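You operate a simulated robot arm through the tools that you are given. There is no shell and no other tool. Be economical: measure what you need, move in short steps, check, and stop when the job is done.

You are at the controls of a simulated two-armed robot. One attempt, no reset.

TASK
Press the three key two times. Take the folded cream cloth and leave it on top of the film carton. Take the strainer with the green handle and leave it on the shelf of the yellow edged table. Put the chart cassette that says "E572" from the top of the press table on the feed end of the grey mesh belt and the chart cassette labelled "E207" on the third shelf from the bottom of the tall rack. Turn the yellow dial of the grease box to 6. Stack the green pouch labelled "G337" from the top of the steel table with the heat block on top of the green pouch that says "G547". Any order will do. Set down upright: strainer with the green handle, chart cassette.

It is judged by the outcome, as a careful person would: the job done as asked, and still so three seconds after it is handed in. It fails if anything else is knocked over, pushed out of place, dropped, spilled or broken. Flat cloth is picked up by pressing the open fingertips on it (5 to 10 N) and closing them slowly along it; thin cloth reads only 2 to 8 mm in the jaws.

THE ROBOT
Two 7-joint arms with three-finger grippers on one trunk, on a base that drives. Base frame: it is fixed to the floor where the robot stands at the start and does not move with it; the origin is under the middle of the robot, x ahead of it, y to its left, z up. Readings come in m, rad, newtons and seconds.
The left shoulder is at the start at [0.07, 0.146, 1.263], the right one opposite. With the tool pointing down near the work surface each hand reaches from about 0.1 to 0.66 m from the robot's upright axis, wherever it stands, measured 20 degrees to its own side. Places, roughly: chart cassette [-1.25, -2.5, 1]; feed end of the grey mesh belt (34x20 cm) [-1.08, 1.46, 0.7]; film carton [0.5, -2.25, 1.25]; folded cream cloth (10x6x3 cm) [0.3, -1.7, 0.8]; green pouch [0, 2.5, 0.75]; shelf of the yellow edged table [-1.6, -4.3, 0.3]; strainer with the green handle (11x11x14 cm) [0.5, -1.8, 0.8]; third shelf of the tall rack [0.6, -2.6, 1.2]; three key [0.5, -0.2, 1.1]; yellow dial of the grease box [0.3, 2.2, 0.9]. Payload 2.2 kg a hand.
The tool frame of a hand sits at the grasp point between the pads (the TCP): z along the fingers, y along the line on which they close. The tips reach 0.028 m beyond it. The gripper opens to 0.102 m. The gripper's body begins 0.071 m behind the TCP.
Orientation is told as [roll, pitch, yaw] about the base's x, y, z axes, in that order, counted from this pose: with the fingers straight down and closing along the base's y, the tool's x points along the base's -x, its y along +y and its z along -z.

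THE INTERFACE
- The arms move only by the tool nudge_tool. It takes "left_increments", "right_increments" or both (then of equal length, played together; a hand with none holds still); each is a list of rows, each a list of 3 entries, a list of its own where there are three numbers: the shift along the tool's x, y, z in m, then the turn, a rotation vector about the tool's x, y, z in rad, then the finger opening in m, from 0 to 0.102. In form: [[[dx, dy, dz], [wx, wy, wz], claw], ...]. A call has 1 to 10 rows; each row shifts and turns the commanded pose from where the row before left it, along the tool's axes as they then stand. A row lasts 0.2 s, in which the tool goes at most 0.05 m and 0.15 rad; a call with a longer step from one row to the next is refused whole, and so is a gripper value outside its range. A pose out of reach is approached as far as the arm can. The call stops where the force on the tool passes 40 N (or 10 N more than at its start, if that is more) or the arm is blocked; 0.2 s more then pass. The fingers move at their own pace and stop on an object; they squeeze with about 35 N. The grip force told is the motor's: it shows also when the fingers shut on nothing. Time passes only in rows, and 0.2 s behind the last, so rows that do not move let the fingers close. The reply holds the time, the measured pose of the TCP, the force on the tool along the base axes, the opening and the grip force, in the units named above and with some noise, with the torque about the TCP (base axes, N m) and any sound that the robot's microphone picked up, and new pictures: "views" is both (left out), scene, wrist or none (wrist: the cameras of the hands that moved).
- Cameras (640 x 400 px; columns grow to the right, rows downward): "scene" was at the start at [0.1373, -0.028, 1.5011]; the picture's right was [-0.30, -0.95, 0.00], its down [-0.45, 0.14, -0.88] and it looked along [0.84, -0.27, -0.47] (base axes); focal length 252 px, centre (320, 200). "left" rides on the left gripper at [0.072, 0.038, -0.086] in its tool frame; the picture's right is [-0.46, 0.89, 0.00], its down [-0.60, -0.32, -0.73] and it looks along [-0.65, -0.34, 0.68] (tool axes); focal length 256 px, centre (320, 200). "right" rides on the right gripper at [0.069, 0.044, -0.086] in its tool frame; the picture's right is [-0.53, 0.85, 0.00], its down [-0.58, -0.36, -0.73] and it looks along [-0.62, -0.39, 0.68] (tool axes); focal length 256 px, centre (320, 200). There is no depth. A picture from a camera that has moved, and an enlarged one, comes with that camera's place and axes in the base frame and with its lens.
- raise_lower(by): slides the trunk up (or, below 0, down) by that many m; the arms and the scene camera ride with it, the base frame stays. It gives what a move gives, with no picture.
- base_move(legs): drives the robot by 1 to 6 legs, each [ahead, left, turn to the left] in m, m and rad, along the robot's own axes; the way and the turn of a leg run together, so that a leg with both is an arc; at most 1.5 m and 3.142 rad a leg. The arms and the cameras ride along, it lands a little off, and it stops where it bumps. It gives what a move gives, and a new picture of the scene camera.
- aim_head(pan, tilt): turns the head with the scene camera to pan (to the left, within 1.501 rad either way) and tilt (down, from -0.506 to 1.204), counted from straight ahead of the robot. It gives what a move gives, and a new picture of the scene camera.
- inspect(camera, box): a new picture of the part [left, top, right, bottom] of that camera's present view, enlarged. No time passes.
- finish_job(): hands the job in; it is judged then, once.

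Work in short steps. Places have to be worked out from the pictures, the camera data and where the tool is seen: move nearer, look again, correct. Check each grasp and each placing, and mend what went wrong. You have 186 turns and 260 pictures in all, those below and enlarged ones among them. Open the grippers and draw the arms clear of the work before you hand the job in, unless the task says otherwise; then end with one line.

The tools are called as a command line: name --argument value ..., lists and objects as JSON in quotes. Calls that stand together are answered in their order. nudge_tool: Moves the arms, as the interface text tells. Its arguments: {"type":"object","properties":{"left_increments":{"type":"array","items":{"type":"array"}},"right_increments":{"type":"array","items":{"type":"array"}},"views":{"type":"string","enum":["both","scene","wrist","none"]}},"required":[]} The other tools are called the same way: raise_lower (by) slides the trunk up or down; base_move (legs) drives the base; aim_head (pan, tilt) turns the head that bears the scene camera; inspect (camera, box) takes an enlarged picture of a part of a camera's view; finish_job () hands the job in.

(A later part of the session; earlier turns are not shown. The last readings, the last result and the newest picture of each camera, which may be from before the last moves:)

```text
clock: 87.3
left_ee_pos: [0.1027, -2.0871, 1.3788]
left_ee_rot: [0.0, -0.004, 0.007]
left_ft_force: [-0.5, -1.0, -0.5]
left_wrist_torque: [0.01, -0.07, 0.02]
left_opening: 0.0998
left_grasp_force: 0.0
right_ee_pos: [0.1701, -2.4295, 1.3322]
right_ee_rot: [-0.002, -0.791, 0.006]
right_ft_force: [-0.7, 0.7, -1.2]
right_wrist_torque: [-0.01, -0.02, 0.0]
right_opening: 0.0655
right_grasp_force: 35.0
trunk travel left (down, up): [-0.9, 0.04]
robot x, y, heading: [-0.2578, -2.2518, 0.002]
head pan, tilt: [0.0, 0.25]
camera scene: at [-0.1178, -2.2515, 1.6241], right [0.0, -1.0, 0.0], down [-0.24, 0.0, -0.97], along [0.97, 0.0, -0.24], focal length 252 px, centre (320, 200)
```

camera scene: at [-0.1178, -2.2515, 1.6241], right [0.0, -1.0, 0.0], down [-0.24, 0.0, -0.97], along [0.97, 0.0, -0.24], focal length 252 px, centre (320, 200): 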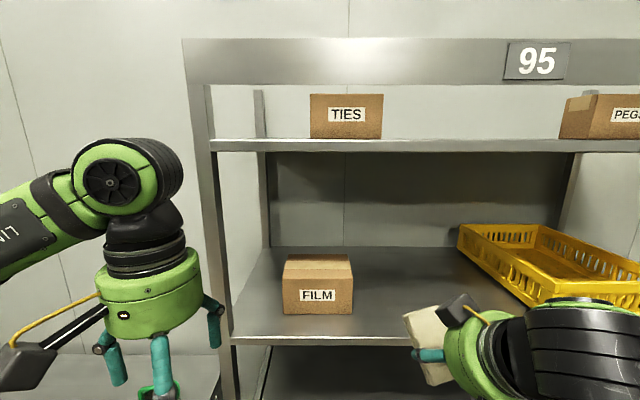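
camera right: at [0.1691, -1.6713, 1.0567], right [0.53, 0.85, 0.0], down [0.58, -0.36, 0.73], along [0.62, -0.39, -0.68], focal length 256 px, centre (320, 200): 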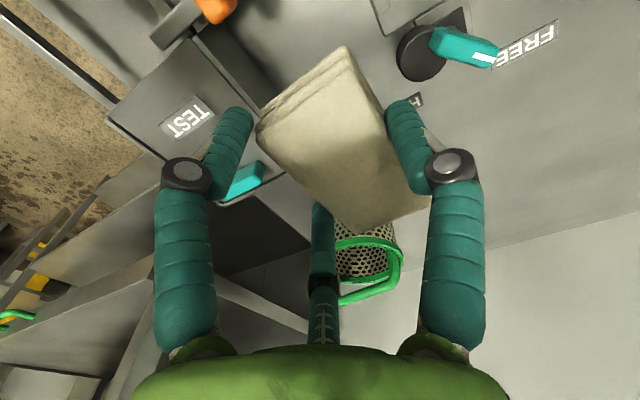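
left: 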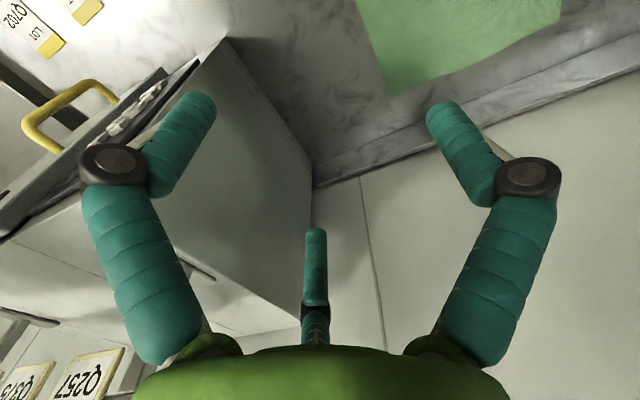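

Refined carton: x 0.42–0.54, y -2.247, top z≈1.29. I align laterally and lift to z≈1.375 first.

nudge_tool --right_increments '[[[-0.01, 0.035, -0.01], [0, 0, 0], 0.03], [[-0.01, 0.035, -0.01], [0, 0, 0], 0.03], [[-0.0105, 0.035, -0.0103], [0, 0, 0], 0.03], [[0, 0.035, 0], [0, 0, 0], 0.03], [[0, 0.0345, 0], [0, 0, 0], 0.03], [[-0.02, 0, 0.02], [0, 0, 0], 0.03], [[-0.02, 0, 0.02], [0, 0, 0], 0.03]]' --views "both"

```text
clock: 88.9
left_ee_pos: [0.1107, -2.0915, 1.3765]
left_ee_rot: [-0.001, 0.004, 0.007]
left_ft_force: [0.4, -0.1, 1.3]
left_wrist_torque: [-0.03, 0.01, -0.01]
left_opening: 0.0999
left_grasp_force: 0.1
right_ee_pos: [0.232, -2.2582, 1.3726]
right_ee_rot: [0.003, -0.783, 0.001]
right_ft_force: [1.1, -0.7, -0.8]
right_wrist_torque: [0.01, 0.01, 0.0]
right_opening: 0.0654
right_grasp_force: 34.8
trunk travel left (down, up): [-0.9, 0.04]
robot x, y, heading: [-0.2544, -2.2522, 0.003]
head pan, tilt: [0.0, 0.25]
camera scene: at [-0.109, -2.2552, 1.6232], right [0.0, -1.0, 0.0], down [-0.25, 0.0, -0.97], along [0.97, 0.0, -0.25], focal length 252 px, centre (320, 200)
camera right: at [0.1223, -2.2168, 1.3844], right [0.38, 0.85, 0.38], down [-0.11, -0.37, 0.92], along [0.92, -0.39, -0.05], focal length 256 px, centre (320, 200)
```

scene: 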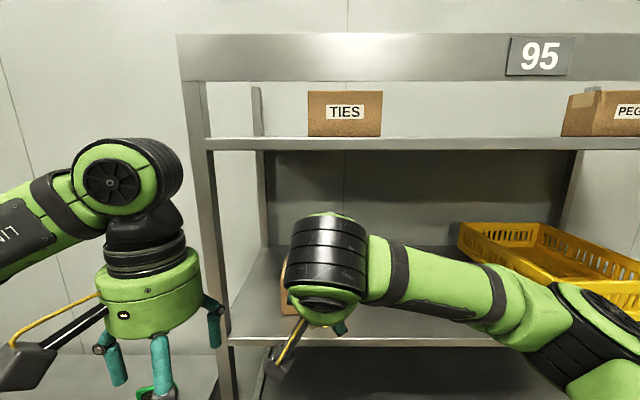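
right: 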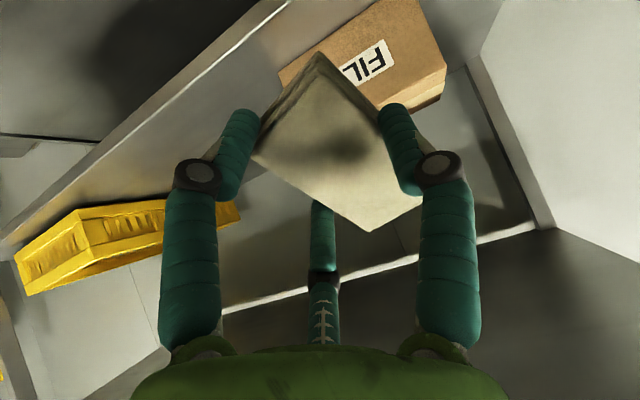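

Wrist top is ≈1.565, below the 1.60 shelf. I slide in level by 0.2 m.

nudge_tool --right_increments '[[[-0.0283, 0, 0.0281], [0, 0, 0], 0.03], [[-0.0283, 0, 0.0281], [0, 0, 0], 0.03], [[-0.0283, 0, 0.0281], [0, 0, 0], 0.03], [[-0.0283, 0.001, 0.0281], [0, 0, 0], 0.03], [[-0.0283, 0.001, 0.0281], [0, 0, 0], 0.03]]' --views "both"

```text
clock: 90.1
left_ee_pos: [0.11, -2.0892, 1.3762]
left_ee_rot: [-0.002, 0.002, 0.007]
left_ft_force: [0.2, 0.4, 0.1]
left_wrist_torque: [0.0, 0.01, -0.01]
left_opening: 0.1001
left_grasp_force: 0.1
right_ee_pos: [0.4319, -2.2542, 1.3723]
right_ee_rot: [-0.002, -0.787, 0.008]
right_ft_force: [0.8, -0.6, -0.1]
right_wrist_torque: [-0.03, 0.0, -0.02]
right_opening: 0.065
right_grasp_force: 35.0
trunk travel left (down, up): [-0.9, 0.04]
robot x, y, heading: [-0.2566, -2.2533, 0.002]
head pan, tilt: [0.0, 0.25]
camera scene: at [-0.1095, -2.2522, 1.6232], right [0.0, -1.0, 0.0], down [-0.25, 0.0, -0.97], along [0.97, 0.0, -0.25], focal length 252 px, centre (320, 200)
camera right: at [0.3219, -2.2115, 1.3841], right [0.37, 0.85, 0.38], down [-0.11, -0.36, 0.93], along [0.92, -0.39, -0.04], focal length 256 px, centre (320, 200)
```

scene: 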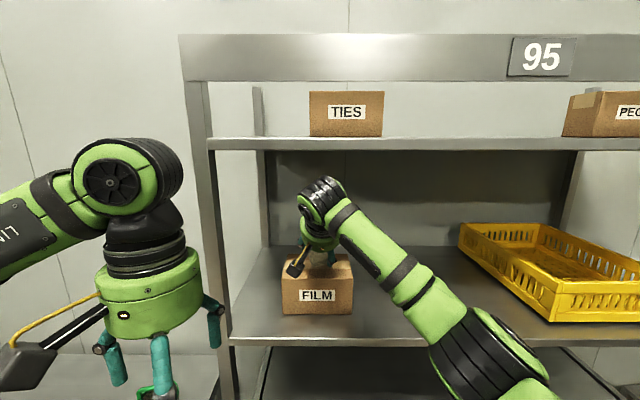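
right: 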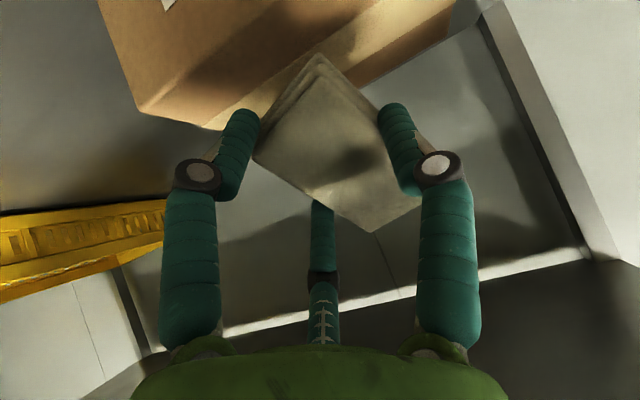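

There's spare height, so I lower 2 cm while easing the tilt from 45° to 28° for a gentler release.

nudge_tool --right_increments '[[[0.007, 0, 0.007], [0, 0, 0], 0.03], [[0, 0, 0.006], [0, 0.1, 0], 0.03], [[-0.005, 0, 0.003], [0, 0.1, 0], 0.03], [[-0.006, 0, 0.003], [0, 0.1, 0], 0.03]]' --views "both"

```text
clock: 91.1
left_ee_pos: [0.1057, -2.0894, 1.3774]
left_ee_rot: [-0.003, -0.002, 0.008]
left_ft_force: [0.3, 0.3, 0.4]
left_wrist_torque: [0.02, 0.0, -0.02]
left_opening: 0.1
left_grasp_force: 0.1
right_ee_pos: [0.4269, -2.2624, 1.3567]
right_ee_rot: [0.0, -0.487, 0.007]
right_ft_force: [-0.1, 0.1, -0.4]
right_wrist_torque: [-0.02, 0.03, 0.01]
right_opening: 0.0651
right_grasp_force: 35.0
right hand out of reach, approached as far as the arm can: row 4
trunk travel left (down, up): [-0.9, 0.04]
robot x, y, heading: [-0.2568, -2.257, 0.007]
head pan, tilt: [0.0, 0.25]
camera scene: at [-0.1136, -2.253, 1.6236], right [0.0, -1.0, 0.0], down [-0.25, 0.0, -0.97], along [0.97, 0.0, -0.25], focal length 252 px, centre (320, 200)
camera right: at [0.3259, -2.2192, 1.3995], right [0.47, 0.85, 0.25], down [0.17, -0.36, 0.92], along [0.87, -0.39, -0.31], focal length 256 px, centre (320, 200)
```

scene: 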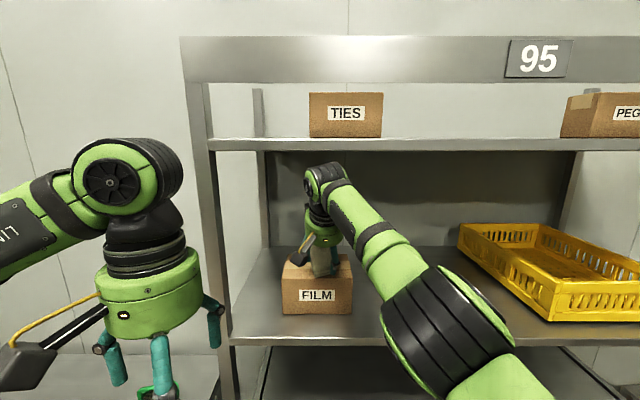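
right: 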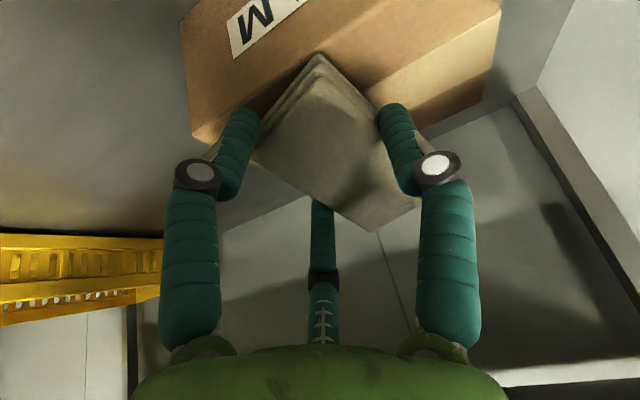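

At the arm's limit; I use the base for the last 3.5 cm ahead instead.

base_move --legs '[[0.04, 0, 0]]'

inspect --camera "scene" --box '[250, 150, 400, 330]'

inspect --camera "right" --box '[0, 0, 640, 400]'

```text
clock: 92.0
left_ee_pos: [0.14, -2.0891, 1.38]
left_ee_rot: [0.0, -0.006, 0.009]
left_ft_force: [-0.9, -0.2, 1.0]
left_wrist_torque: [0.0, -0.07, 0.02]
left_opening: 0.1
left_grasp_force: 0.0
right_ee_pos: [0.4615, -2.262, 1.3566]
right_ee_rot: [-0.001, -0.486, 0.004]
right_ft_force: [0.3, 0.7, 0.7]
right_wrist_torque: [0.01, 0.01, 0.02]
right_opening: 0.0646
right_grasp_force: 34.9
trunk travel left (down, up): [-0.9, 0.04]
robot x, y, heading: [-0.2188, -2.2521, 0.004]
head pan, tilt: [0.0, 0.25]
camera scene: at [-0.0806, -2.2535, 1.6241], right [0.0, -1.0, 0.0], down [-0.24, 0.0, -0.97], along [0.97, 0.0, -0.24], focal length 252 px, centre (320, 200)
```

scene: 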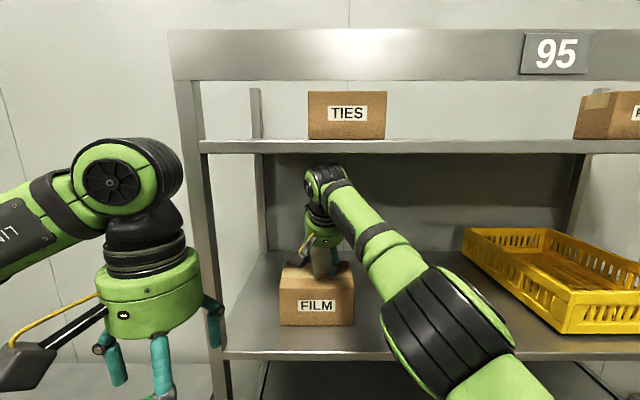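

```text
2.22 times, centred on (325, 240) of scene
camera zoom: at [-0.0806, -2.2535, 1.6241], right [0.0, -1.0, 0.0], down [-0.24, 0.0, -0.97], along [0.97, 0.0, -0.24], focal length 561 px, centre (309, 111)
```

zoom: 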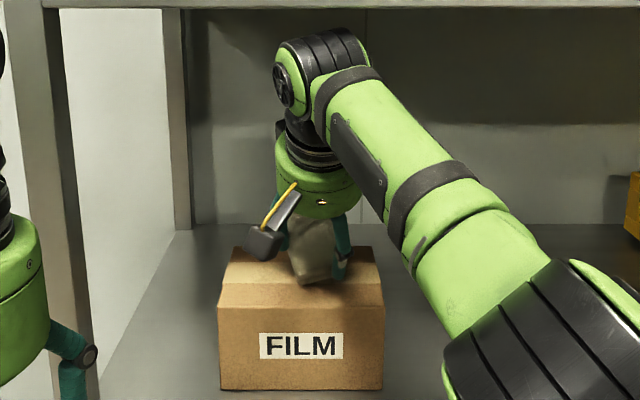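

```text
1.00 times, centred on (320, 200) of right (not enlarged: the box is as wide or as high as the picture)
camera zoom: at [0.36, -2.2201, 1.4004], right [0.47, 0.85, 0.25], down [0.17, -0.36, 0.92], along [0.87, -0.39, -0.31], focal length 256 px, centre (320, 200)
```

zoom: 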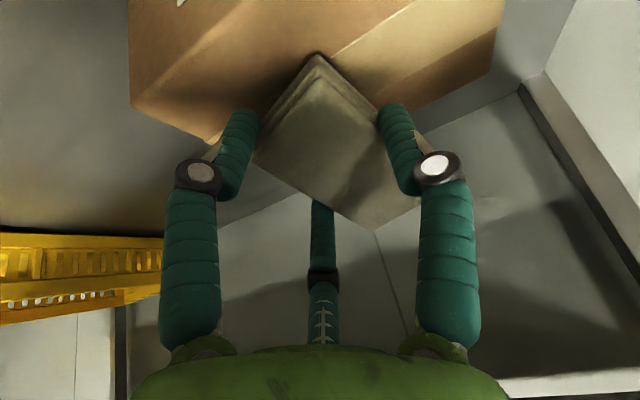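

The cloth hovers ~1.5 cm over the carton, its near edge about 2 cm behind the carton's front. I lower gently until contact.

nudge_tool --right_increments '[[[0.004, 0, 0.0075], [0, 0, 0], 0.03], [[0.003, 0, 0.006], [0, 0, 0], 0.03]]' --views "wrist"

```text
clock: 92.6
left_ee_pos: [0.1466, -2.09, 1.3778]
left_ee_rot: [0.0, 0.0, 0.006]
left_ft_force: [0.2, 1.1, -0.2]
left_wrist_torque: [-0.02, 0.05, -0.01]
left_opening: 0.0999
left_grasp_force: 0.0
right_ee_pos: [0.4695, -2.2627, 1.3462]
right_ee_rot: [0.0, -0.499, 0.001]
right_ft_force: [11.9, 0.1, 28.2]
right_wrist_torque: [0.68, 0.0, -0.22]
right_opening: 0.0661
right_grasp_force: 34.7
trunk travel left (down, up): [-0.9, 0.04]
robot x, y, heading: [-0.2147, -2.2538, 0.002]
head pan, tilt: [0.0, 0.25]
camera right: at [0.3674, -2.2205, 1.3874], right [0.47, 0.85, 0.26], down [0.16, -0.37, 0.92], along [0.87, -0.39, -0.3], focal length 256 px, centre (320, 200)
```

right: 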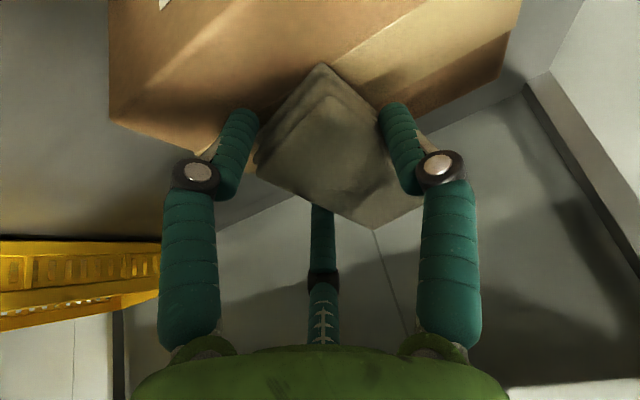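

Contact (28 N). I ease off 3 mm and open the fingers.

nudge_tool --right_increments '[[[-0.002, 0, -0.0035], [0, 0, 0], 0.03], [[0, 0, 0], [0, 0, 0], 0.075], [[0, 0, 0], [0, 0, 0], 0.09], [[0, 0, 0], [0, 0, 0], 0.102], [[0, 0, 0], [0, 0, 0], 0.102]]' --views "wrist"

inspect --camera "scene" --box '[250, 150, 400, 330]'

```text
clock: 93.8
left_ee_pos: [0.1462, -2.0901, 1.3778]
left_ee_rot: [-0.001, 0.002, 0.006]
left_ft_force: [-0.3, 0.0, -0.8]
left_wrist_torque: [0.01, 0.03, 0.0]
left_opening: 0.1
left_grasp_force: 0.1
right_ee_pos: [0.4687, -2.2626, 1.3407]
right_ee_rot: [-0.001, -0.48, 0.002]
right_ft_force: [-0.6, -0.2, 0.8]
right_wrist_torque: [0.0, -0.01, 0.02]
right_opening: 0.1021
right_grasp_force: 0.0
trunk travel left (down, up): [-0.9, 0.04]
robot x, y, heading: [-0.2159, -2.2532, 0.003]
head pan, tilt: [0.0, 0.25]
camera right: at [0.3666, -2.22, 1.3858], right [0.47, 0.85, 0.25], down [0.17, -0.36, 0.92], along [0.86, -0.39, -0.32], focal length 256 px, centre (320, 200)
```

right: 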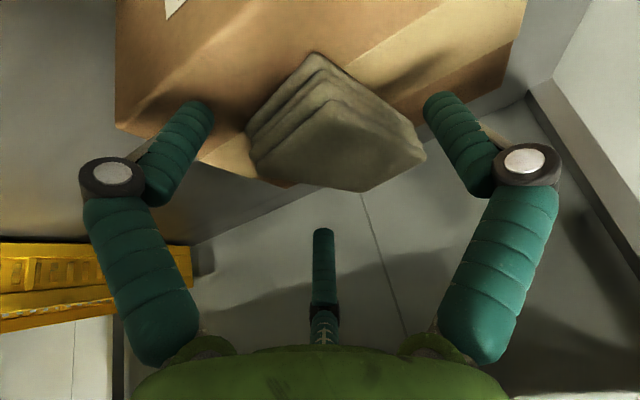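

```text
2.22 times, centred on (325, 240) of scene
camera zoom: at [-0.0726, -2.2533, 1.6235], right [0.0, -1.0, 0.0], down [-0.25, 0.0, -0.97], along [0.97, 0.0, -0.25], focal length 561 px, centre (309, 111)
```

zoom: 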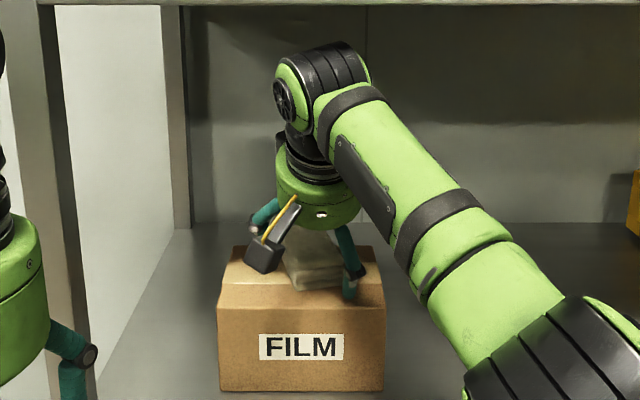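

Cloth lies flat on the carton. I lift 1.4 cm and back out with the base.

nudge_tool --right_increments '[[[-0.0065, 0, -0.0124], [0, 0, 0], 0.102], [[0, 0, 0], [0, 0, 0], 0.102]]' --views "none"

base_move --legs '[[-0.25, 0, 0]]'

```text
clock: 94.4
left_ee_pos: [0.1454, -2.0885, 1.3777]
left_ee_rot: [-0.002, 0.0, 0.007]
left_ft_force: [-0.3, -0.3, -0.6]
left_wrist_torque: [0.01, -0.02, 0.03]
left_opening: 0.1001
left_grasp_force: 0.0
right_ee_pos: [0.4668, -2.2633, 1.3563]
right_ee_rot: [-0.002, -0.483, 0.003]
right_ft_force: [0.0, -0.3, -0.9]
right_wrist_torque: [0.01, -0.02, 0.0]
right_opening: 0.1019
right_grasp_force: 0.0
trunk travel left (down, up): [-0.9, 0.04]
robot x, y, heading: [-0.2153, -2.2514, 0.007]
head pan, tilt: [0.0, 0.25]
```

```text
clock: 96.2
left_ee_pos: [-0.1009, -2.0908, 1.3751]
left_ee_rot: [0.001, 0.003, 0.002]
left_ft_force: [0.8, 0.4, -0.4]
left_wrist_torque: [-0.02, 0.05, -0.02]
left_opening: 0.0999
left_grasp_force: 0.1
right_ee_pos: [0.2204, -2.2638, 1.3534]
right_ee_rot: [-0.001, -0.478, 0.002]
right_ft_force: [0.9, -0.6, 0.1]
right_wrist_torque: [0.01, -0.04, 0.03]
right_opening: 0.1018
right_grasp_force: 0.0
trunk travel left (down, up): [-0.9, 0.04]
robot x, y, heading: [-0.4663, -2.2559, 0.005]
head pan, tilt: [0.0, 0.25]
camera scene: at [-0.3199, -2.2537, 1.623], right [0.0, -1.0, 0.0], down [-0.25, 0.0, -0.97], along [0.97, 0.0, -0.25], focal length 252 px, centre (320, 200)
```

scene: 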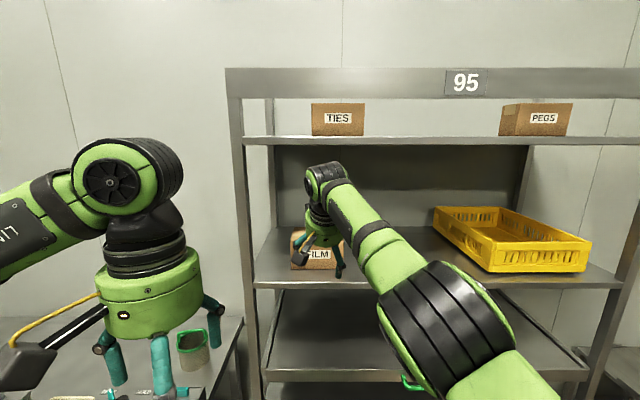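

I bring the right hand aside, level it, and look at the carton.

nudge_tool --right_increments '[[[0.03, -0.03, 0], [0, 0, 0], 0.102], [[0.03, -0.03, 0], [0, 0, 0], 0.102], [[0.03, -0.03, 0], [0, 0.1, 0], 0.102], [[0.03, -0.03, 0], [0, 0.1, 0], 0.102], [[0.03, -0.03, 0], [0, 0.1, 0], 0.102], [[0, -0.03, -0.02], [0, 0.1, 0], 0.102], [[0, 0, -0.02], [0, 0.08, 0], 0.102]]' --views "scene"

inspect --camera "scene" --box '[250, 190, 370, 290]'

```text
clock: 97.8
left_ee_pos: [-0.1061, -2.0907, 1.3776]
left_ee_rot: [-0.002, 0.002, 0.004]
left_ft_force: [0.0, -0.3, 0.0]
left_wrist_torque: [-0.02, 0.0, 0.0]
left_opening: 0.1
left_grasp_force: 0.2
right_ee_pos: [0.1484, -2.4107, 1.3599]
right_ee_rot: [0.001, -0.037, -0.001]
right_ft_force: [-0.4, 0.1, 1.1]
right_wrist_torque: [0.0, -0.04, 0.01]
right_opening: 0.1022
right_grasp_force: 0.1
right hand out of reach, approached as far as the arm can: row 1, 2, 3, 4, 5, 6, 7
trunk travel left (down, up): [-0.9, 0.04]
robot x, y, heading: [-0.4671, -2.2537, 0.002]
head pan, tilt: [0.0, 0.25]
camera scene: at [-0.3255, -2.2535, 1.6236], right [0.0, -1.0, 0.0], down [-0.25, 0.0, -0.97], along [0.97, 0.0, -0.25], focal length 252 px, centre (320, 200)
```

scene: 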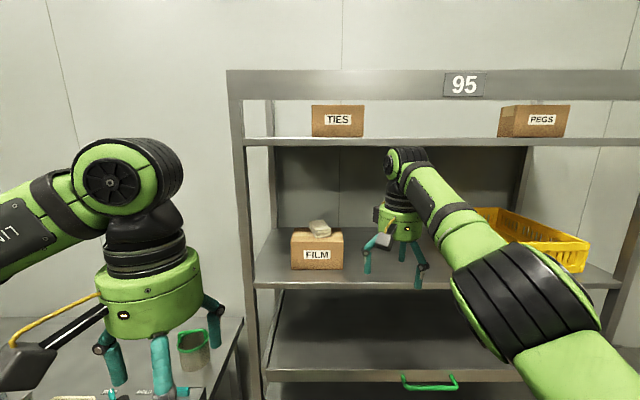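

```text
4.00 times, centred on (310, 240) of scene
camera zoom: at [-0.3255, -2.2535, 1.6236], right [0.0, -1.0, 0.0], down [-0.25, 0.0, -0.97], along [0.97, 0.0, -0.25], focal length 1010 px, centre (360, 40)
```

zoom: 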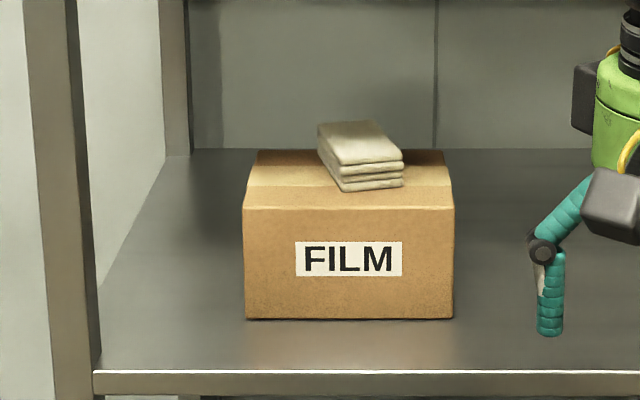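

Cloth is placed well. Now I untangle the right arm: outward to its side, then back.

nudge_tool --right_increments '[[[0, -0.04, 0], [0, 0.037, 0], 0.102], [[0, -0.04, 0], [0, 0, 0], 0.102], [[0, -0.04, 0], [0, 0, 0], 0.102], [[0, -0.04, 0], [0, 0, 0], 0.102], [[0, -0.04, 0], [0, 0, 0], 0.102], [[0.04, -0.02, 0], [0, 0, 0], 0.102], [[0.04, 0, 0], [0, 0, 0], 0.102], [[0.04, 0, 0], [0, 0, 0], 0.102], [[0.04, 0, 0], [0, 0, 0], 0.102], [[0, 0, 0], [0, 0, 0], 0.102]]' --views "none"

```text
clock: 100.0
left_ee_pos: [-0.1061, -2.0924, 1.377]
left_ee_rot: [-0.001, 0.002, 0.003]
left_ft_force: [-0.6, -0.6, 0.2]
left_wrist_torque: [0.0, -0.01, 0.04]
left_opening: 0.0998
left_grasp_force: 0.1
right_ee_pos: [0.0862, -2.6679, 1.3841]
right_ee_rot: [0.0, 0.036, -0.001]
right_ft_force: [-1.0, -0.4, 1.2]
right_wrist_torque: [0.03, 0.01, -0.02]
right_opening: 0.1021
right_grasp_force: 0.0
right hand out of reach, approached as far as the arm can: row 1, 3, 4, 5, 6, 7, 8, 9
trunk travel left (down, up): [-0.9, 0.04]
robot x, y, heading: [-0.4643, -2.2509, 0.001]
head pan, tilt: [0.0, 0.25]
```

nudge_tool --right_increments '[[[0.04, 0, 0], [0, -0.036, 0], 0.102], [[0.04, -0.01, 0], [0, 0, 0], 0.102], [[0.04, -0.01, 0], [0, 0, 0], 0.102], [[0, 0, 0], [0, 0, 0], 0.102]]' --views "scene"

```text
clock: 101.0
left_ee_pos: [-0.1044, -2.0898, 1.3764]
left_ee_rot: [-0.002, 0.003, 0.004]
left_ft_force: [-0.9, 0.0, 0.2]
left_wrist_torque: [0.02, 0.03, 0.02]
left_opening: 0.1
left_grasp_force: 0.0
right_ee_pos: [0.0756, -2.6944, 1.3982]
right_ee_rot: [0.0, 0.001, 0.001]
right_ft_force: [-0.2, -0.2, -0.9]
right_wrist_torque: [0.03, 0.01, -0.04]
right_opening: 0.1021
right_grasp_force: 0.1
right hand out of reach, approached as far as the arm can: row 1, 2, 3
trunk travel left (down, up): [-0.9, 0.04]
robot x, y, heading: [-0.4715, -2.2542, 0.004]
head pan, tilt: [0.0, 0.25]
camera scene: at [-0.3243, -2.2532, 1.6235], right [0.0, -1.0, 0.0], down [-0.25, 0.0, -0.97], along [0.97, 0.0, -0.25], focal length 252 px, centre (320, 200)
```

scene: 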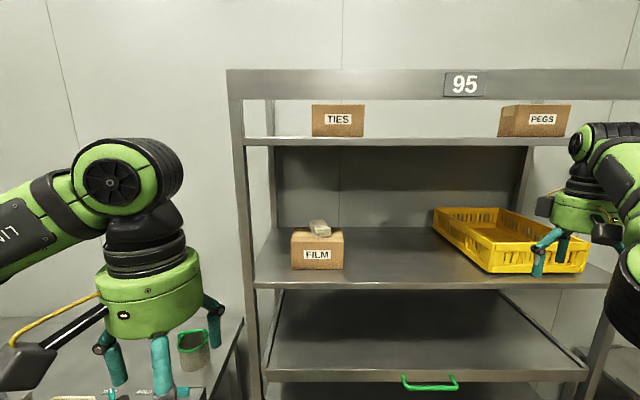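

nudge_tool --right_increments '[[[0, 0, 0.04], [0, 0, 0], 0.102], [[0, 0, 0.04], [0, 0, 0], 0.102], [[0.02, -0.02, 0.04], [0, 0, 0], 0.102], [[0.03, -0.02, 0.03], [0, 0, 0], 0.102], [[0.03, -0.02, 0], [0, 0, 0], 0.102], [[0.04, 0, 0], [0, 0, 0], 0.102], [[0, 0, 0], [0, 0, 0], 0.102]]' --views "none"

```text
clock: 102.6
left_ee_pos: [-0.1041, -2.0913, 1.377]
left_ee_rot: [-0.001, 0.002, 0.004]
left_ft_force: [0.9, 0.4, 0.0]
left_wrist_torque: [-0.03, 0.03, 0.02]
left_opening: 0.0999
left_grasp_force: 0.1
right_ee_pos: [0.0516, -2.8125, 1.2768]
right_ee_rot: [0.0, 0.001, -0.001]
right_ft_force: [0.4, 0.7, -0.6]
right_wrist_torque: [-0.01, 0.02, 0.02]
right_opening: 0.1023
right_grasp_force: 0.0
right hand out of reach, approached as far as the arm can: row 1, 2, 3, 4, 5, 6
trunk travel left (down, up): [-0.9, 0.04]
robot x, y, heading: [-0.4648, -2.2523, -0.004]
head pan, tilt: [0.0, 0.25]
```

The shoulder–wrist distance stays ~0.6 m: the arm is straight and my commanded pose may have drifted outside. I make a small base move (which re-anchors) and then pull the hand inward.

base_move --legs '[[-0.02, 0.02, 0]]'

nudge_tool --right_increments '[[[0.03, 0.03, 0], [0, 0, 0], 0.102], [[0.03, 0.03, 0], [0, 0, 0], 0.102], [[0.03, 0.03, 0], [0, 0, 0], 0.102], [[0, 0, 0], [0, 0, 0], 0.102]]' --views "none"

```text
clock: 103.5
left_ee_pos: [-0.1178, -2.0769, 1.3756]
left_ee_rot: [0.005, 0.005, 0.002]
left_ft_force: [0.8, -0.7, -0.2]
left_wrist_torque: [0.07, 0.04, -0.01]
left_opening: 0.1
left_grasp_force: 0.1
right_ee_pos: [0.0372, -2.7981, 1.2717]
right_ee_rot: [0.004, 0.005, 0.0]
right_ft_force: [1.0, -0.2, -0.2]
right_wrist_torque: [0.09, 0.02, -0.04]
right_opening: 0.1019
right_grasp_force: 0.1
trunk travel left (down, up): [-0.9, 0.04]
robot x, y, heading: [-0.4891, -2.2335, 0.0]
head pan, tilt: [0.0, 0.25]
camera scene: at [-0.3371, -2.2406, 1.6227], right [0.0, -1.0, 0.0], down [-0.25, 0.0, -0.97], along [0.97, 0.0, -0.25], focal length 252 px, centre (320, 200)
```

scene: 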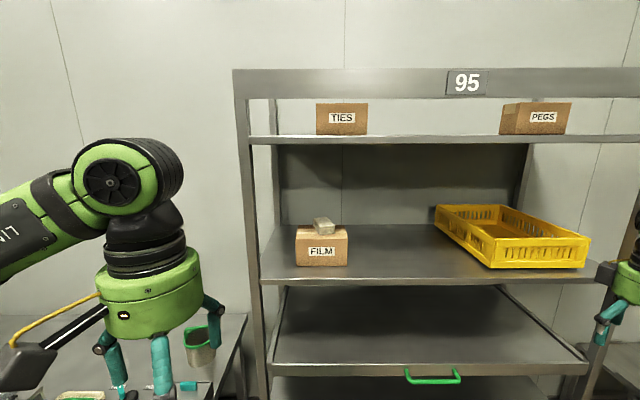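

```text
clock: 104.5
left_ee_pos: [-0.1256, -2.0696, 1.3777]
left_ee_rot: [-0.002, 0.0, 0.004]
left_ft_force: [0.4, 0.3, -0.1]
left_wrist_torque: [0.0, -0.01, 0.01]
left_opening: 0.1
left_grasp_force: 0.1
right_ee_pos: [0.0328, -2.7762, 1.3003]
right_ee_rot: [-0.001, 0.002, 0.0]
right_ft_force: [-0.4, -0.2, -0.1]
right_wrist_torque: [-0.02, 0.02, -0.01]
right_opening: 0.1019
right_grasp_force: 0.1
right hand out of reach, approached as far as the arm can: row 1, 2, 3
trunk travel left (down, up): [-0.9, 0.04]
robot x, y, heading: [-0.4855, -2.2356, -0.001]
head pan, tilt: [0.0, 0.25]
```

Still on that sphere. I repeat the manoeuvre which freed it before: pitch forward, then back down while moving outward.

nudge_tool --right_increments '[[[0, 0.03, 0], [0, -0.15, 0], 0.102], [[0, 0.03, 0], [0, -0.15, 0], 0.102], [[0, 0.03, 0], [0, -0.15, 0], 0.102], [[0, 0.03, 0], [0, -0.15, 0], 0.102], [[0, 0.03, 0], [0, -0.15, 0], 0.102], [[0, 0, 0], [0, -0.15, 0], 0.102], [[0, 0, 0], [0, -0.15, 0], 0.102], [[0, 0, -0.04], [0, 0, 0], 0.102], [[0, 0, -0.04], [0, 0, 0], 0.102], [[0, 0, 0], [0, 0, 0], 0.102]]' --views "scene"

```text
clock: 106.7
left_ee_pos: [-0.1245, -2.0721, 1.3766]
left_ee_rot: [0.0, 0.001, 0.004]
left_ft_force: [-0.2, 0.1, 0.1]
left_wrist_torque: [-0.03, 0.01, -0.02]
left_opening: 0.1001
left_grasp_force: 0.1
right_ee_pos: [0.207, -2.7926, 1.4169]
right_ee_rot: [0.001, -1.047, 0.0]
right_ft_force: [0.7, -0.5, 0.4]
right_wrist_torque: [-0.02, 0.01, -0.01]
right_opening: 0.1019
right_grasp_force: 0.0
right hand out of reach, approached as far as the arm can: row 1, 2, 3, 4, 5, 6, 7, 8, 9
trunk travel left (down, up): [-0.9, 0.04]
robot x, y, heading: [-0.4902, -2.2329, 0.0]
head pan, tilt: [0.0, 0.25]
camera scene: at [-0.3433, -2.2348, 1.6234], right [0.0, -1.0, 0.0], down [-0.25, 0.0, -0.97], along [0.97, 0.0, -0.25], focal length 252 px, centre (320, 200)
```

scene: 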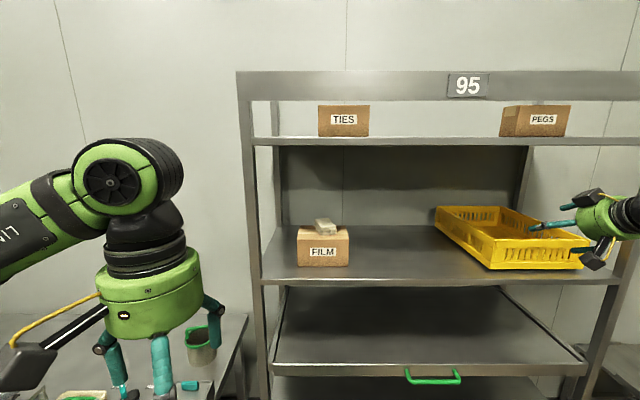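

nudge_tool --right_increments '[[[0.02, 0, -0.03], [0, 0.15, 0], 0.102], [[0.02, 0, -0.03], [0, 0.15, 0], 0.102], [[0.02, 0, -0.03], [0, 0.15, 0], 0.102], [[0.02, 0, -0.02], [0, 0.15, 0], 0.102], [[0.03, 0, 0], [0, 0.15, 0], 0.102], [[0.03, 0, 0], [0, 0.15, 0], 0.102], [[0.03, 0, 0], [0, 0.147, 0], 0.102], [[0.03, 0, 0], [0, 0, 0], 0.102], [[0, 0, 0], [0, 0, 0], 0.102]]' --views "none"

```text
clock: 108.7
left_ee_pos: [-0.124, -2.0725, 1.3767]
left_ee_rot: [0.0, 0.0, 0.004]
left_ft_force: [0.4, 1.0, 0.3]
left_wrist_torque: [0.01, 0.0, 0.02]
left_opening: 0.0999
left_grasp_force: 0.1
right_ee_pos: [-0.0254, -2.8021, 1.4114]
right_ee_rot: [-0.007, -0.06, 0.017]
right_ft_force: [0.0, -0.5, -0.8]
right_wrist_torque: [0.03, -0.03, 0.0]
right_opening: 0.1021
right_grasp_force: 0.0
right hand out of reach, approached as far as the arm can: row 1, 4, 7, 8
trunk travel left (down, up): [-0.9, 0.04]
robot x, y, heading: [-0.4865, -2.2316, 0.0]
head pan, tilt: [0.0, 0.25]
```

Some rows went through. I try moving inward (to the left) now.

nudge_tool --right_increments '[[[0, 0.04, 0], [0, 0.06, 0], 0.102], [[0, 0.04, 0], [0, 0, 0], 0.102], [[0, 0.04, 0], [0, 0, 0], 0.102], [[0, 0.04, 0], [0, 0, 0], 0.102], [[0, 0.04, 0], [0, 0, 0], 0.102], [[0, 0, 0], [0, 0, 0], 0.102]]' --views "scene"

```text
clock: 110.1
left_ee_pos: [-0.1218, -2.0698, 1.3756]
left_ee_rot: [-0.002, 0.003, 0.003]
left_ft_force: [-1.1, -0.2, -0.1]
left_wrist_torque: [-0.01, 0.01, 0.02]
left_opening: 0.0996
left_grasp_force: 0.1
right_ee_pos: [0.0126, -2.6532, 1.4203]
right_ee_rot: [-0.011, 0.002, 0.016]
right_ft_force: [-0.3, 0.3, 1.0]
right_wrist_torque: [0.02, 0.03, -0.02]
right_opening: 0.102
right_grasp_force: 0.1
right hand out of reach, approached as far as the arm can: row 1, 2, 3
trunk travel left (down, up): [-0.9, 0.04]
robot x, y, heading: [-0.4868, -2.2328, 0.001]
head pan, tilt: [0.0, 0.25]
camera scene: at [-0.3422, -2.2327, 1.6233], right [0.0, -1.0, 0.0], down [-0.25, 0.0, -0.97], along [0.97, 0.0, -0.25], focal length 252 px, centre (320, 200)
```

scene: 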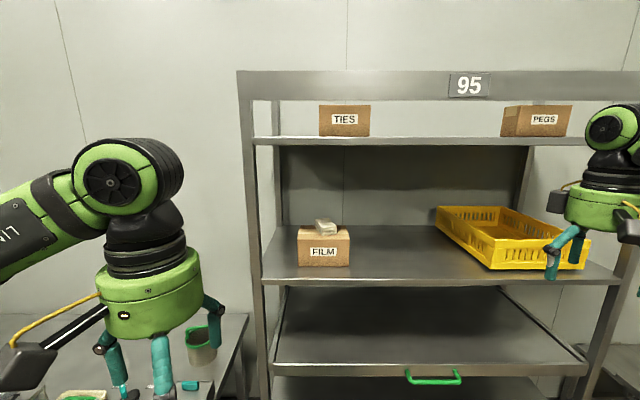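

nudge_tool --right_increments '[[[0.03, 0.0, 0], [0, 0, 0], 0.102], [[0.03, 0, 0], [0, 0, 0], 0.102], [[0.03, 0, 0], [0, 0, 0], 0.102], [[0, 0, 0], [0, 0, 0], 0.102]]' --views "none"

```text
clock: 111.1
left_ee_pos: [-0.1244, -2.0721, 1.3765]
left_ee_rot: [-0.001, 0.003, 0.003]
left_ft_force: [0.0, -0.3, -0.2]
left_wrist_torque: [-0.02, 0.01, 0.01]
left_opening: 0.0999
left_grasp_force: 0.0
right_ee_pos: [-0.0786, -2.655, 1.4179]
right_ee_rot: [-0.009, 0.003, 0.013]
right_ft_force: [0.3, -0.3, -0.4]
right_wrist_torque: [0.0, -0.02, 0.0]
right_opening: 0.102
right_grasp_force: 0.0
trunk travel left (down, up): [-0.9, 0.04]
robot x, y, heading: [-0.4893, -2.2333, 0.001]
head pan, tilt: [0.0, 0.25]
```

Freed: the hand is back at rel. [0.41, -0.42]. Next is the strainer: its bail handle (bar along y) triangulates to about [0.4875, -1.805, 0.90]. I pitch the hand forward 1.2 rad and roll it so that one finger comes from above and two from below the bar.

nudge_tool --right_increments '[[[0, 0, 0], [0, -0.15, 0], 0.102], [[0, 0, 0], [0, -0.15, 0], 0.102], [[0, 0, 0], [0, -0.15, 0], 0.102], [[0, 0, 0], [0, -0.15, 0], 0.102], [[0, 0, 0], [0, -0.15, 0], 0.102], [[0, 0, 0], [0, -0.15, 0], 0.102], [[0, 0, 0], [0, -0.15, 0], 0.102], [[0, 0, 0], [0, -0.15, 0], 0.102]]' --views "none"

nudge_tool --right_increments '[[[0, 0, 0], [0, 0, 0.15], 0.05], [[0, 0, 0], [0, 0, 0.15], 0.05], [[0, 0, 0], [0, 0, 0.15], 0.05], [[0, 0, 0], [0, 0, 0.15], 0.05], [[0, 0, 0], [0, 0, 0.15], 0.05], [[0, 0, 0], [0, 0, 0.15], 0.05], [[0, 0, 0], [0, 0, 0.15], 0.05], [[0, 0, 0], [0, 0, 0.15], 0.05], [[0, 0, 0], [0, 0, 0.15], 0.05], [[0, 0, 0], [0, 0, 0.15], 0.05]]' --views "scene"

```text
clock: 112.9
left_ee_pos: [-0.1251, -2.0713, 1.3779]
left_ee_rot: [0.0, 0.0, 0.003]
left_ft_force: [-0.6, 0.2, -0.8]
left_wrist_torque: [0.03, -0.04, -0.02]
left_opening: 0.1002
left_grasp_force: 0.2
right_ee_pos: [-0.0803, -2.6544, 1.421]
right_ee_rot: [-0.028, -1.202, 0.043]
right_ft_force: [-0.6, 0.6, -0.4]
right_wrist_torque: [0.05, 0.01, 0.03]
right_opening: 0.102
right_grasp_force: 0.0
trunk travel left (down, up): [-0.9, 0.04]
robot x, y, heading: [-0.49, -2.233, 0.002]
head pan, tilt: [0.0, 0.25]
```

```text
clock: 115.1
left_ee_pos: [-0.1239, -2.0712, 1.3775]
left_ee_rot: [0.0, 0.002, 0.003]
left_ft_force: [-0.4, 0.6, -0.5]
left_wrist_torque: [0.03, -0.02, 0.02]
left_opening: 0.1001
left_grasp_force: 0.1
right_ee_pos: [-0.077, -2.6566, 1.4198]
right_ee_rot: [1.197, -0.074, -1.53]
right_ft_force: [-0.3, -0.3, 0.3]
right_wrist_torque: [0.01, 0.01, 0.0]
right_opening: 0.0502
right_grasp_force: 0.0
trunk travel left (down, up): [-0.9, 0.04]
robot x, y, heading: [-0.4865, -2.2344, -0.002]
head pan, tilt: [0.0, 0.25]
camera scene: at [-0.3441, -2.2341, 1.6235], right [0.0, -1.0, 0.0], down [-0.25, 0.0, -0.97], along [0.97, 0.0, -0.25], focal length 252 px, centre (320, 200)
```

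scene: 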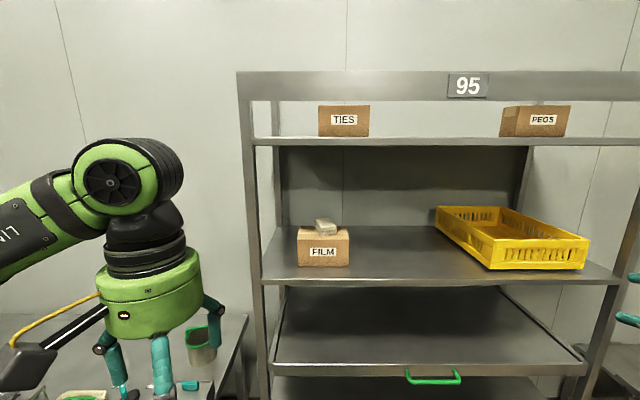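

Orientation reached with no limits. I lower the trunk 0.3 m and drive back in front of the bench at y≈-1.66.

raise_lower --by -0.3

base_move --legs '[[0, 0.57, 0], [0.13, 0, 0]]'

aim_head --pan -0.2 --tilt 0.4

```text
clock: 118.1
left_ee_pos: [-0.1247, -2.0703, 1.0776]
left_ee_rot: [-0.001, 0.001, 0.004]
left_ft_force: [0.1, 0.0, 0.4]
left_wrist_torque: [-0.01, -0.01, -0.01]
left_opening: 0.0996
left_grasp_force: 0.0
right_ee_pos: [-0.0781, -2.6544, 1.1197]
right_ee_rot: [1.195, -0.074, -1.528]
right_ft_force: [0.1, 0.2, 0.6]
right_wrist_torque: [0.03, -0.01, 0.0]
right_opening: 0.0499
right_grasp_force: 0.1
trunk travel left (down, up): [-0.6, 0.34]
robot x, y, heading: [-0.4874, -2.2372, 0.001]
head pan, tilt: [0.0, 0.25]
```

```text
clock: 122.2
left_ee_pos: [0.0059, -1.5076, 1.0774]
left_ee_rot: [0.001, 0.001, -0.003]
left_ft_force: [-0.3, 0.2, -0.9]
left_wrist_torque: [-0.02, -0.02, 0.0]
left_opening: 0.1
left_grasp_force: 0.0
right_ee_pos: [0.048, -2.0924, 1.1196]
right_ee_rot: [1.199, -0.075, -1.533]
right_ft_force: [-1.0, -0.9, -0.3]
right_wrist_torque: [0.03, -0.01, 0.04]
right_opening: 0.0498
right_grasp_force: 0.0
trunk travel left (down, up): [-0.6, 0.34]
robot x, y, heading: [-0.3551, -1.6645, -0.004]
head pan, tilt: [0.0, 0.25]
camera scene: at [-0.215, -1.6693, 1.3237], right [0.0, -1.0, 0.0], down [-0.25, 0.0, -0.97], along [0.97, 0.0, -0.25], focal length 252 px, centre (320, 200)
```

scene: 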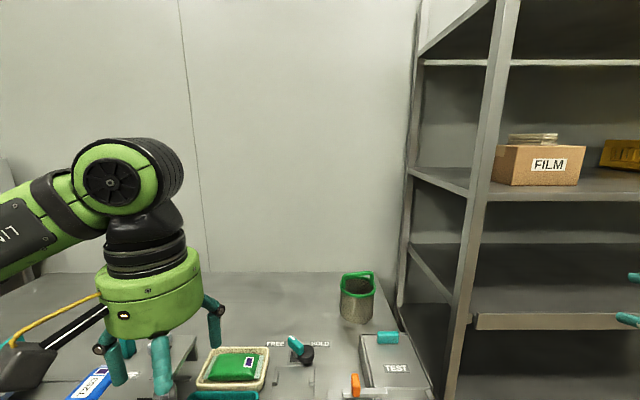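

```text
clock: 122.9
left_ee_pos: [0.0067, -1.5075, 1.0777]
left_ee_rot: [-0.001, 0.004, -0.002]
left_ft_force: [0.2, 0.5, -0.6]
left_wrist_torque: [-0.02, -0.01, 0.03]
left_opening: 0.1002
left_grasp_force: 0.1
right_ee_pos: [0.0505, -2.091, 1.1199]
right_ee_rot: [1.196, -0.075, -1.534]
right_ft_force: [0.8, -0.4, -0.2]
right_wrist_torque: [0.01, 0.0, 0.0]
right_opening: 0.0497
right_grasp_force: 0.0
trunk travel left (down, up): [-0.6, 0.34]
robot x, y, heading: [-0.3601, -1.6684, -0.004]
head pan, tilt: [-0.201, 0.4]
camera scene: at [-0.2162, -1.6875, 1.3095], right [-0.2, -0.98, 0.0], down [-0.38, 0.08, -0.92], along [0.9, -0.19, -0.39], focal length 252 px, centre (320, 200)
```

scene: 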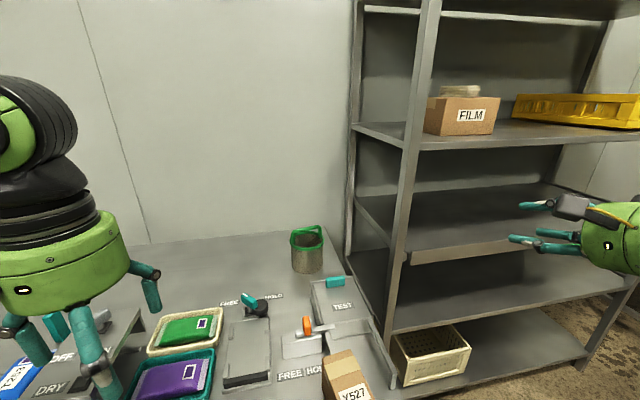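

inspect --camera "scene" --box '[270, 210, 350, 290]'

```text
5.00 times, centred on (310, 250) of scene
camera zoom: at [-0.2162, -1.6875, 1.3095], right [-0.2, -0.98, 0.0], down [-0.38, 0.08, -0.92], along [0.9, -0.19, -0.39], focal length 1262 px, centre (370, -50)
```

zoom: 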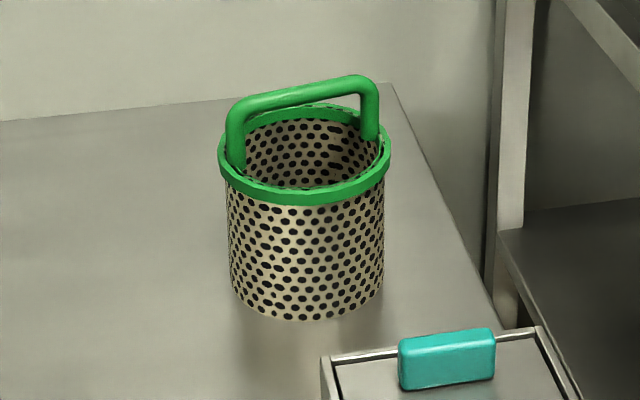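

Handle bar refined to [0.459, -1.789, 0.918], length 8 cm. I bring the hand to a standoff 10 cm before it along the tool axis.

nudge_tool --right_increments '[[[0.0298, -0.0015, 0.0357], [0, 0, 0], 0.055], [[0.0298, -0.0015, 0.0357], [0, 0, 0], 0.055], [[0.0298, -0.0015, 0.0357], [0, 0, 0], 0.055], [[0.0298, -0.0015, 0.0357], [0, 0, 0], 0.055], [[0.0298, -0.0015, 0.0357], [0, 0, 0], 0.055], [[0.0298, -0.0015, 0.0357], [0, 0, 0], 0.055], [[0.0298, -0.0015, 0.0357], [0, 0, 0], 0.055], [[0.0298, -0.0015, 0.0357], [0, 0, 0], 0.055], [[0.0298, -0.0015, 0.0357], [0, 0, 0], 0.055], [[0.0298, -0.0012, 0.0352], [0, 0, 0], 0.055]]' --views "both"

```text
clock: 125.1
left_ee_pos: [0.0069, -1.5051, 1.0765]
left_ee_rot: [-0.003, 0.001, 0.0]
left_ft_force: [0.3, 0.7, -0.5]
left_wrist_torque: [-0.01, 0.01, 0.0]
left_opening: 0.1
left_grasp_force: 0.0
right_ee_pos: [0.367, -1.7925, 0.9532]
right_ee_rot: [1.197, -0.079, -1.535]
right_ft_force: [0.3, 0.1, -0.3]
right_wrist_torque: [-0.03, 0.03, -0.02]
right_opening: 0.0551
right_grasp_force: 0.1
trunk travel left (down, up): [-0.6, 0.34]
robot x, y, heading: [-0.3586, -1.669, -0.002]
head pan, tilt: [-0.201, 0.4]
camera scene: at [-0.2157, -1.6858, 1.3094], right [-0.2, -0.98, 0.0], down [-0.38, 0.08, -0.92], along [0.9, -0.19, -0.39], focal length 252 px, centre (320, 200)
camera right: at [0.2995, -1.7214, 1.0195], right [0.33, -0.46, 0.83], down [-0.79, -0.61, -0.03], along [0.52, -0.65, -0.56], focal length 256 px, centre (320, 200)
```

scene: 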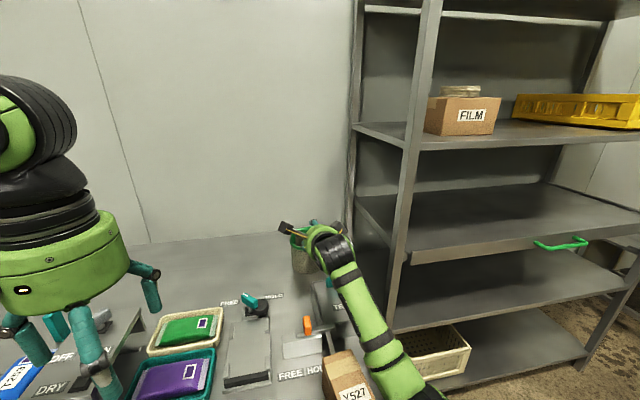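
right: 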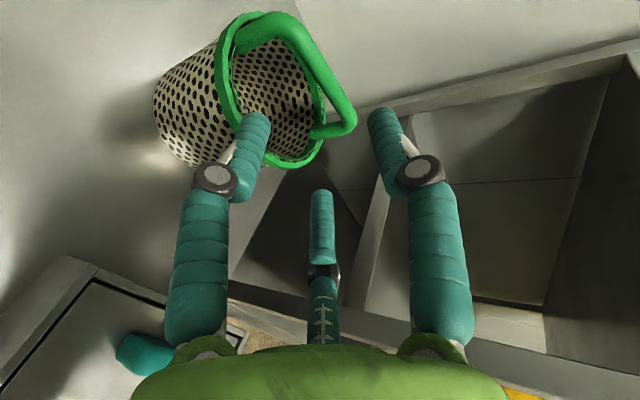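

Wrist view agrees (bar ≈[0.459, -1.784, 0.922]). I advance 6 cm along the axis and look.

nudge_tool --right_increments '[[[0.004, 0.003, 0.02], [0, 0, 0], 0.055], [[0.0034, 0.0023, 0.02], [0, 0, 0], 0.055], [[0, 0, 0.02], [0, 0, 0], 0.055]]' --views "wrist"

inspect --camera "scene" --box '[270, 200, 370, 290]'

```text
clock: 125.9
left_ee_pos: [0.0037, -1.5079, 1.0781]
left_ee_rot: [0.0, 0.0, -0.003]
left_ft_force: [-0.3, -0.1, -0.4]
left_wrist_torque: [-0.01, 0.0, -0.02]
left_opening: 0.0998
left_grasp_force: 0.1
right_ee_pos: [0.4237, -1.7847, 0.9387]
right_ee_rot: [1.201, -0.076, -1.534]
right_ft_force: [0.2, -0.3, -0.1]
right_wrist_torque: [0.0, -0.03, -0.02]
right_opening: 0.0551
right_grasp_force: 0.1
trunk travel left (down, up): [-0.6, 0.34]
robot x, y, heading: [-0.357, -1.6688, -0.006]
head pan, tilt: [-0.201, 0.4]
camera right: at [0.356, -1.7141, 1.0041], right [0.32, -0.46, 0.83], down [-0.79, -0.61, -0.03], along [0.52, -0.64, -0.56], focal length 256 px, centre (320, 200)
```

right: 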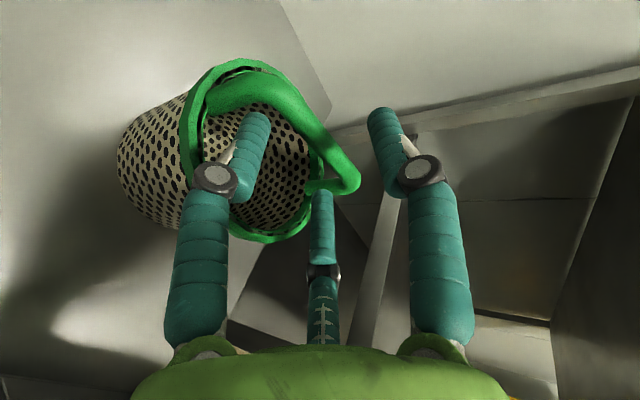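

```text
4.44 times, centred on (320, 245) of scene
camera zoom: at [-0.2174, -1.688, 1.3098], right [-0.2, -0.98, 0.0], down [-0.38, 0.08, -0.92], along [0.9, -0.19, -0.39], focal length 1122 px, centre (320, 0)
```

zoom: 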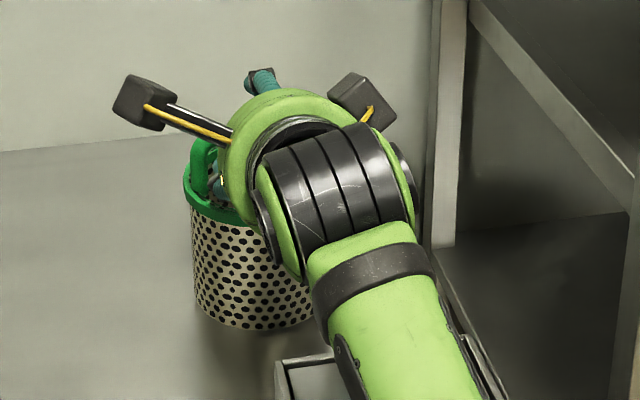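

Aligned. I advance the last 4 cm so the bar lies between the fingers.

nudge_tool --right_increments '[[[0.0027, -0.001, 0.014], [0, 0, 0], 0.055], [[0.002, -0.001, 0.014], [0, 0, 0], 0.055], [[0, -0.001, 0.012], [0, 0, 0], 0.055]]' --views "wrist"

```text
clock: 126.7
left_ee_pos: [0.0056, -1.5077, 1.0775]
left_ee_rot: [-0.002, -0.003, -0.003]
left_ft_force: [-0.8, 0.3, 0.6]
left_wrist_torque: [-0.03, 0.01, 0.0]
left_opening: 0.1002
left_grasp_force: 0.0
right_ee_pos: [0.4601, -1.7796, 0.9242]
right_ee_rot: [1.208, -0.077, -1.533]
right_ft_force: [1.1, 1.3, 10.2]
right_wrist_torque: [0.0, -0.19, 0.06]
right_opening: 0.0561
right_grasp_force: 0.1
trunk travel left (down, up): [-0.6, 0.34]
robot x, y, heading: [-0.3569, -1.6694, -0.003]
head pan, tilt: [-0.201, 0.4]
camera right: at [0.3907, -1.7083, 0.9895], right [0.32, -0.46, 0.83], down [-0.79, -0.61, -0.04], along [0.52, -0.64, -0.56], focal length 256 px, centre (320, 200)
```

right: 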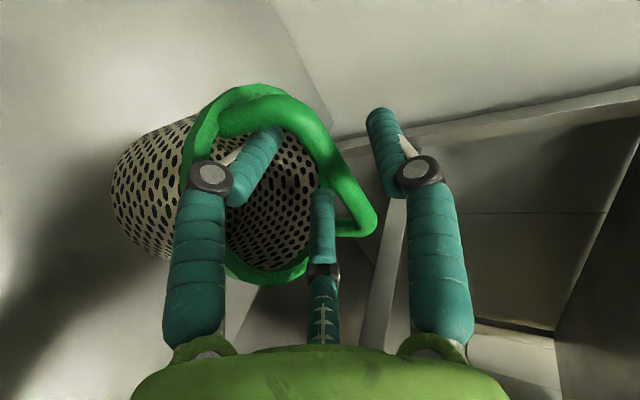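

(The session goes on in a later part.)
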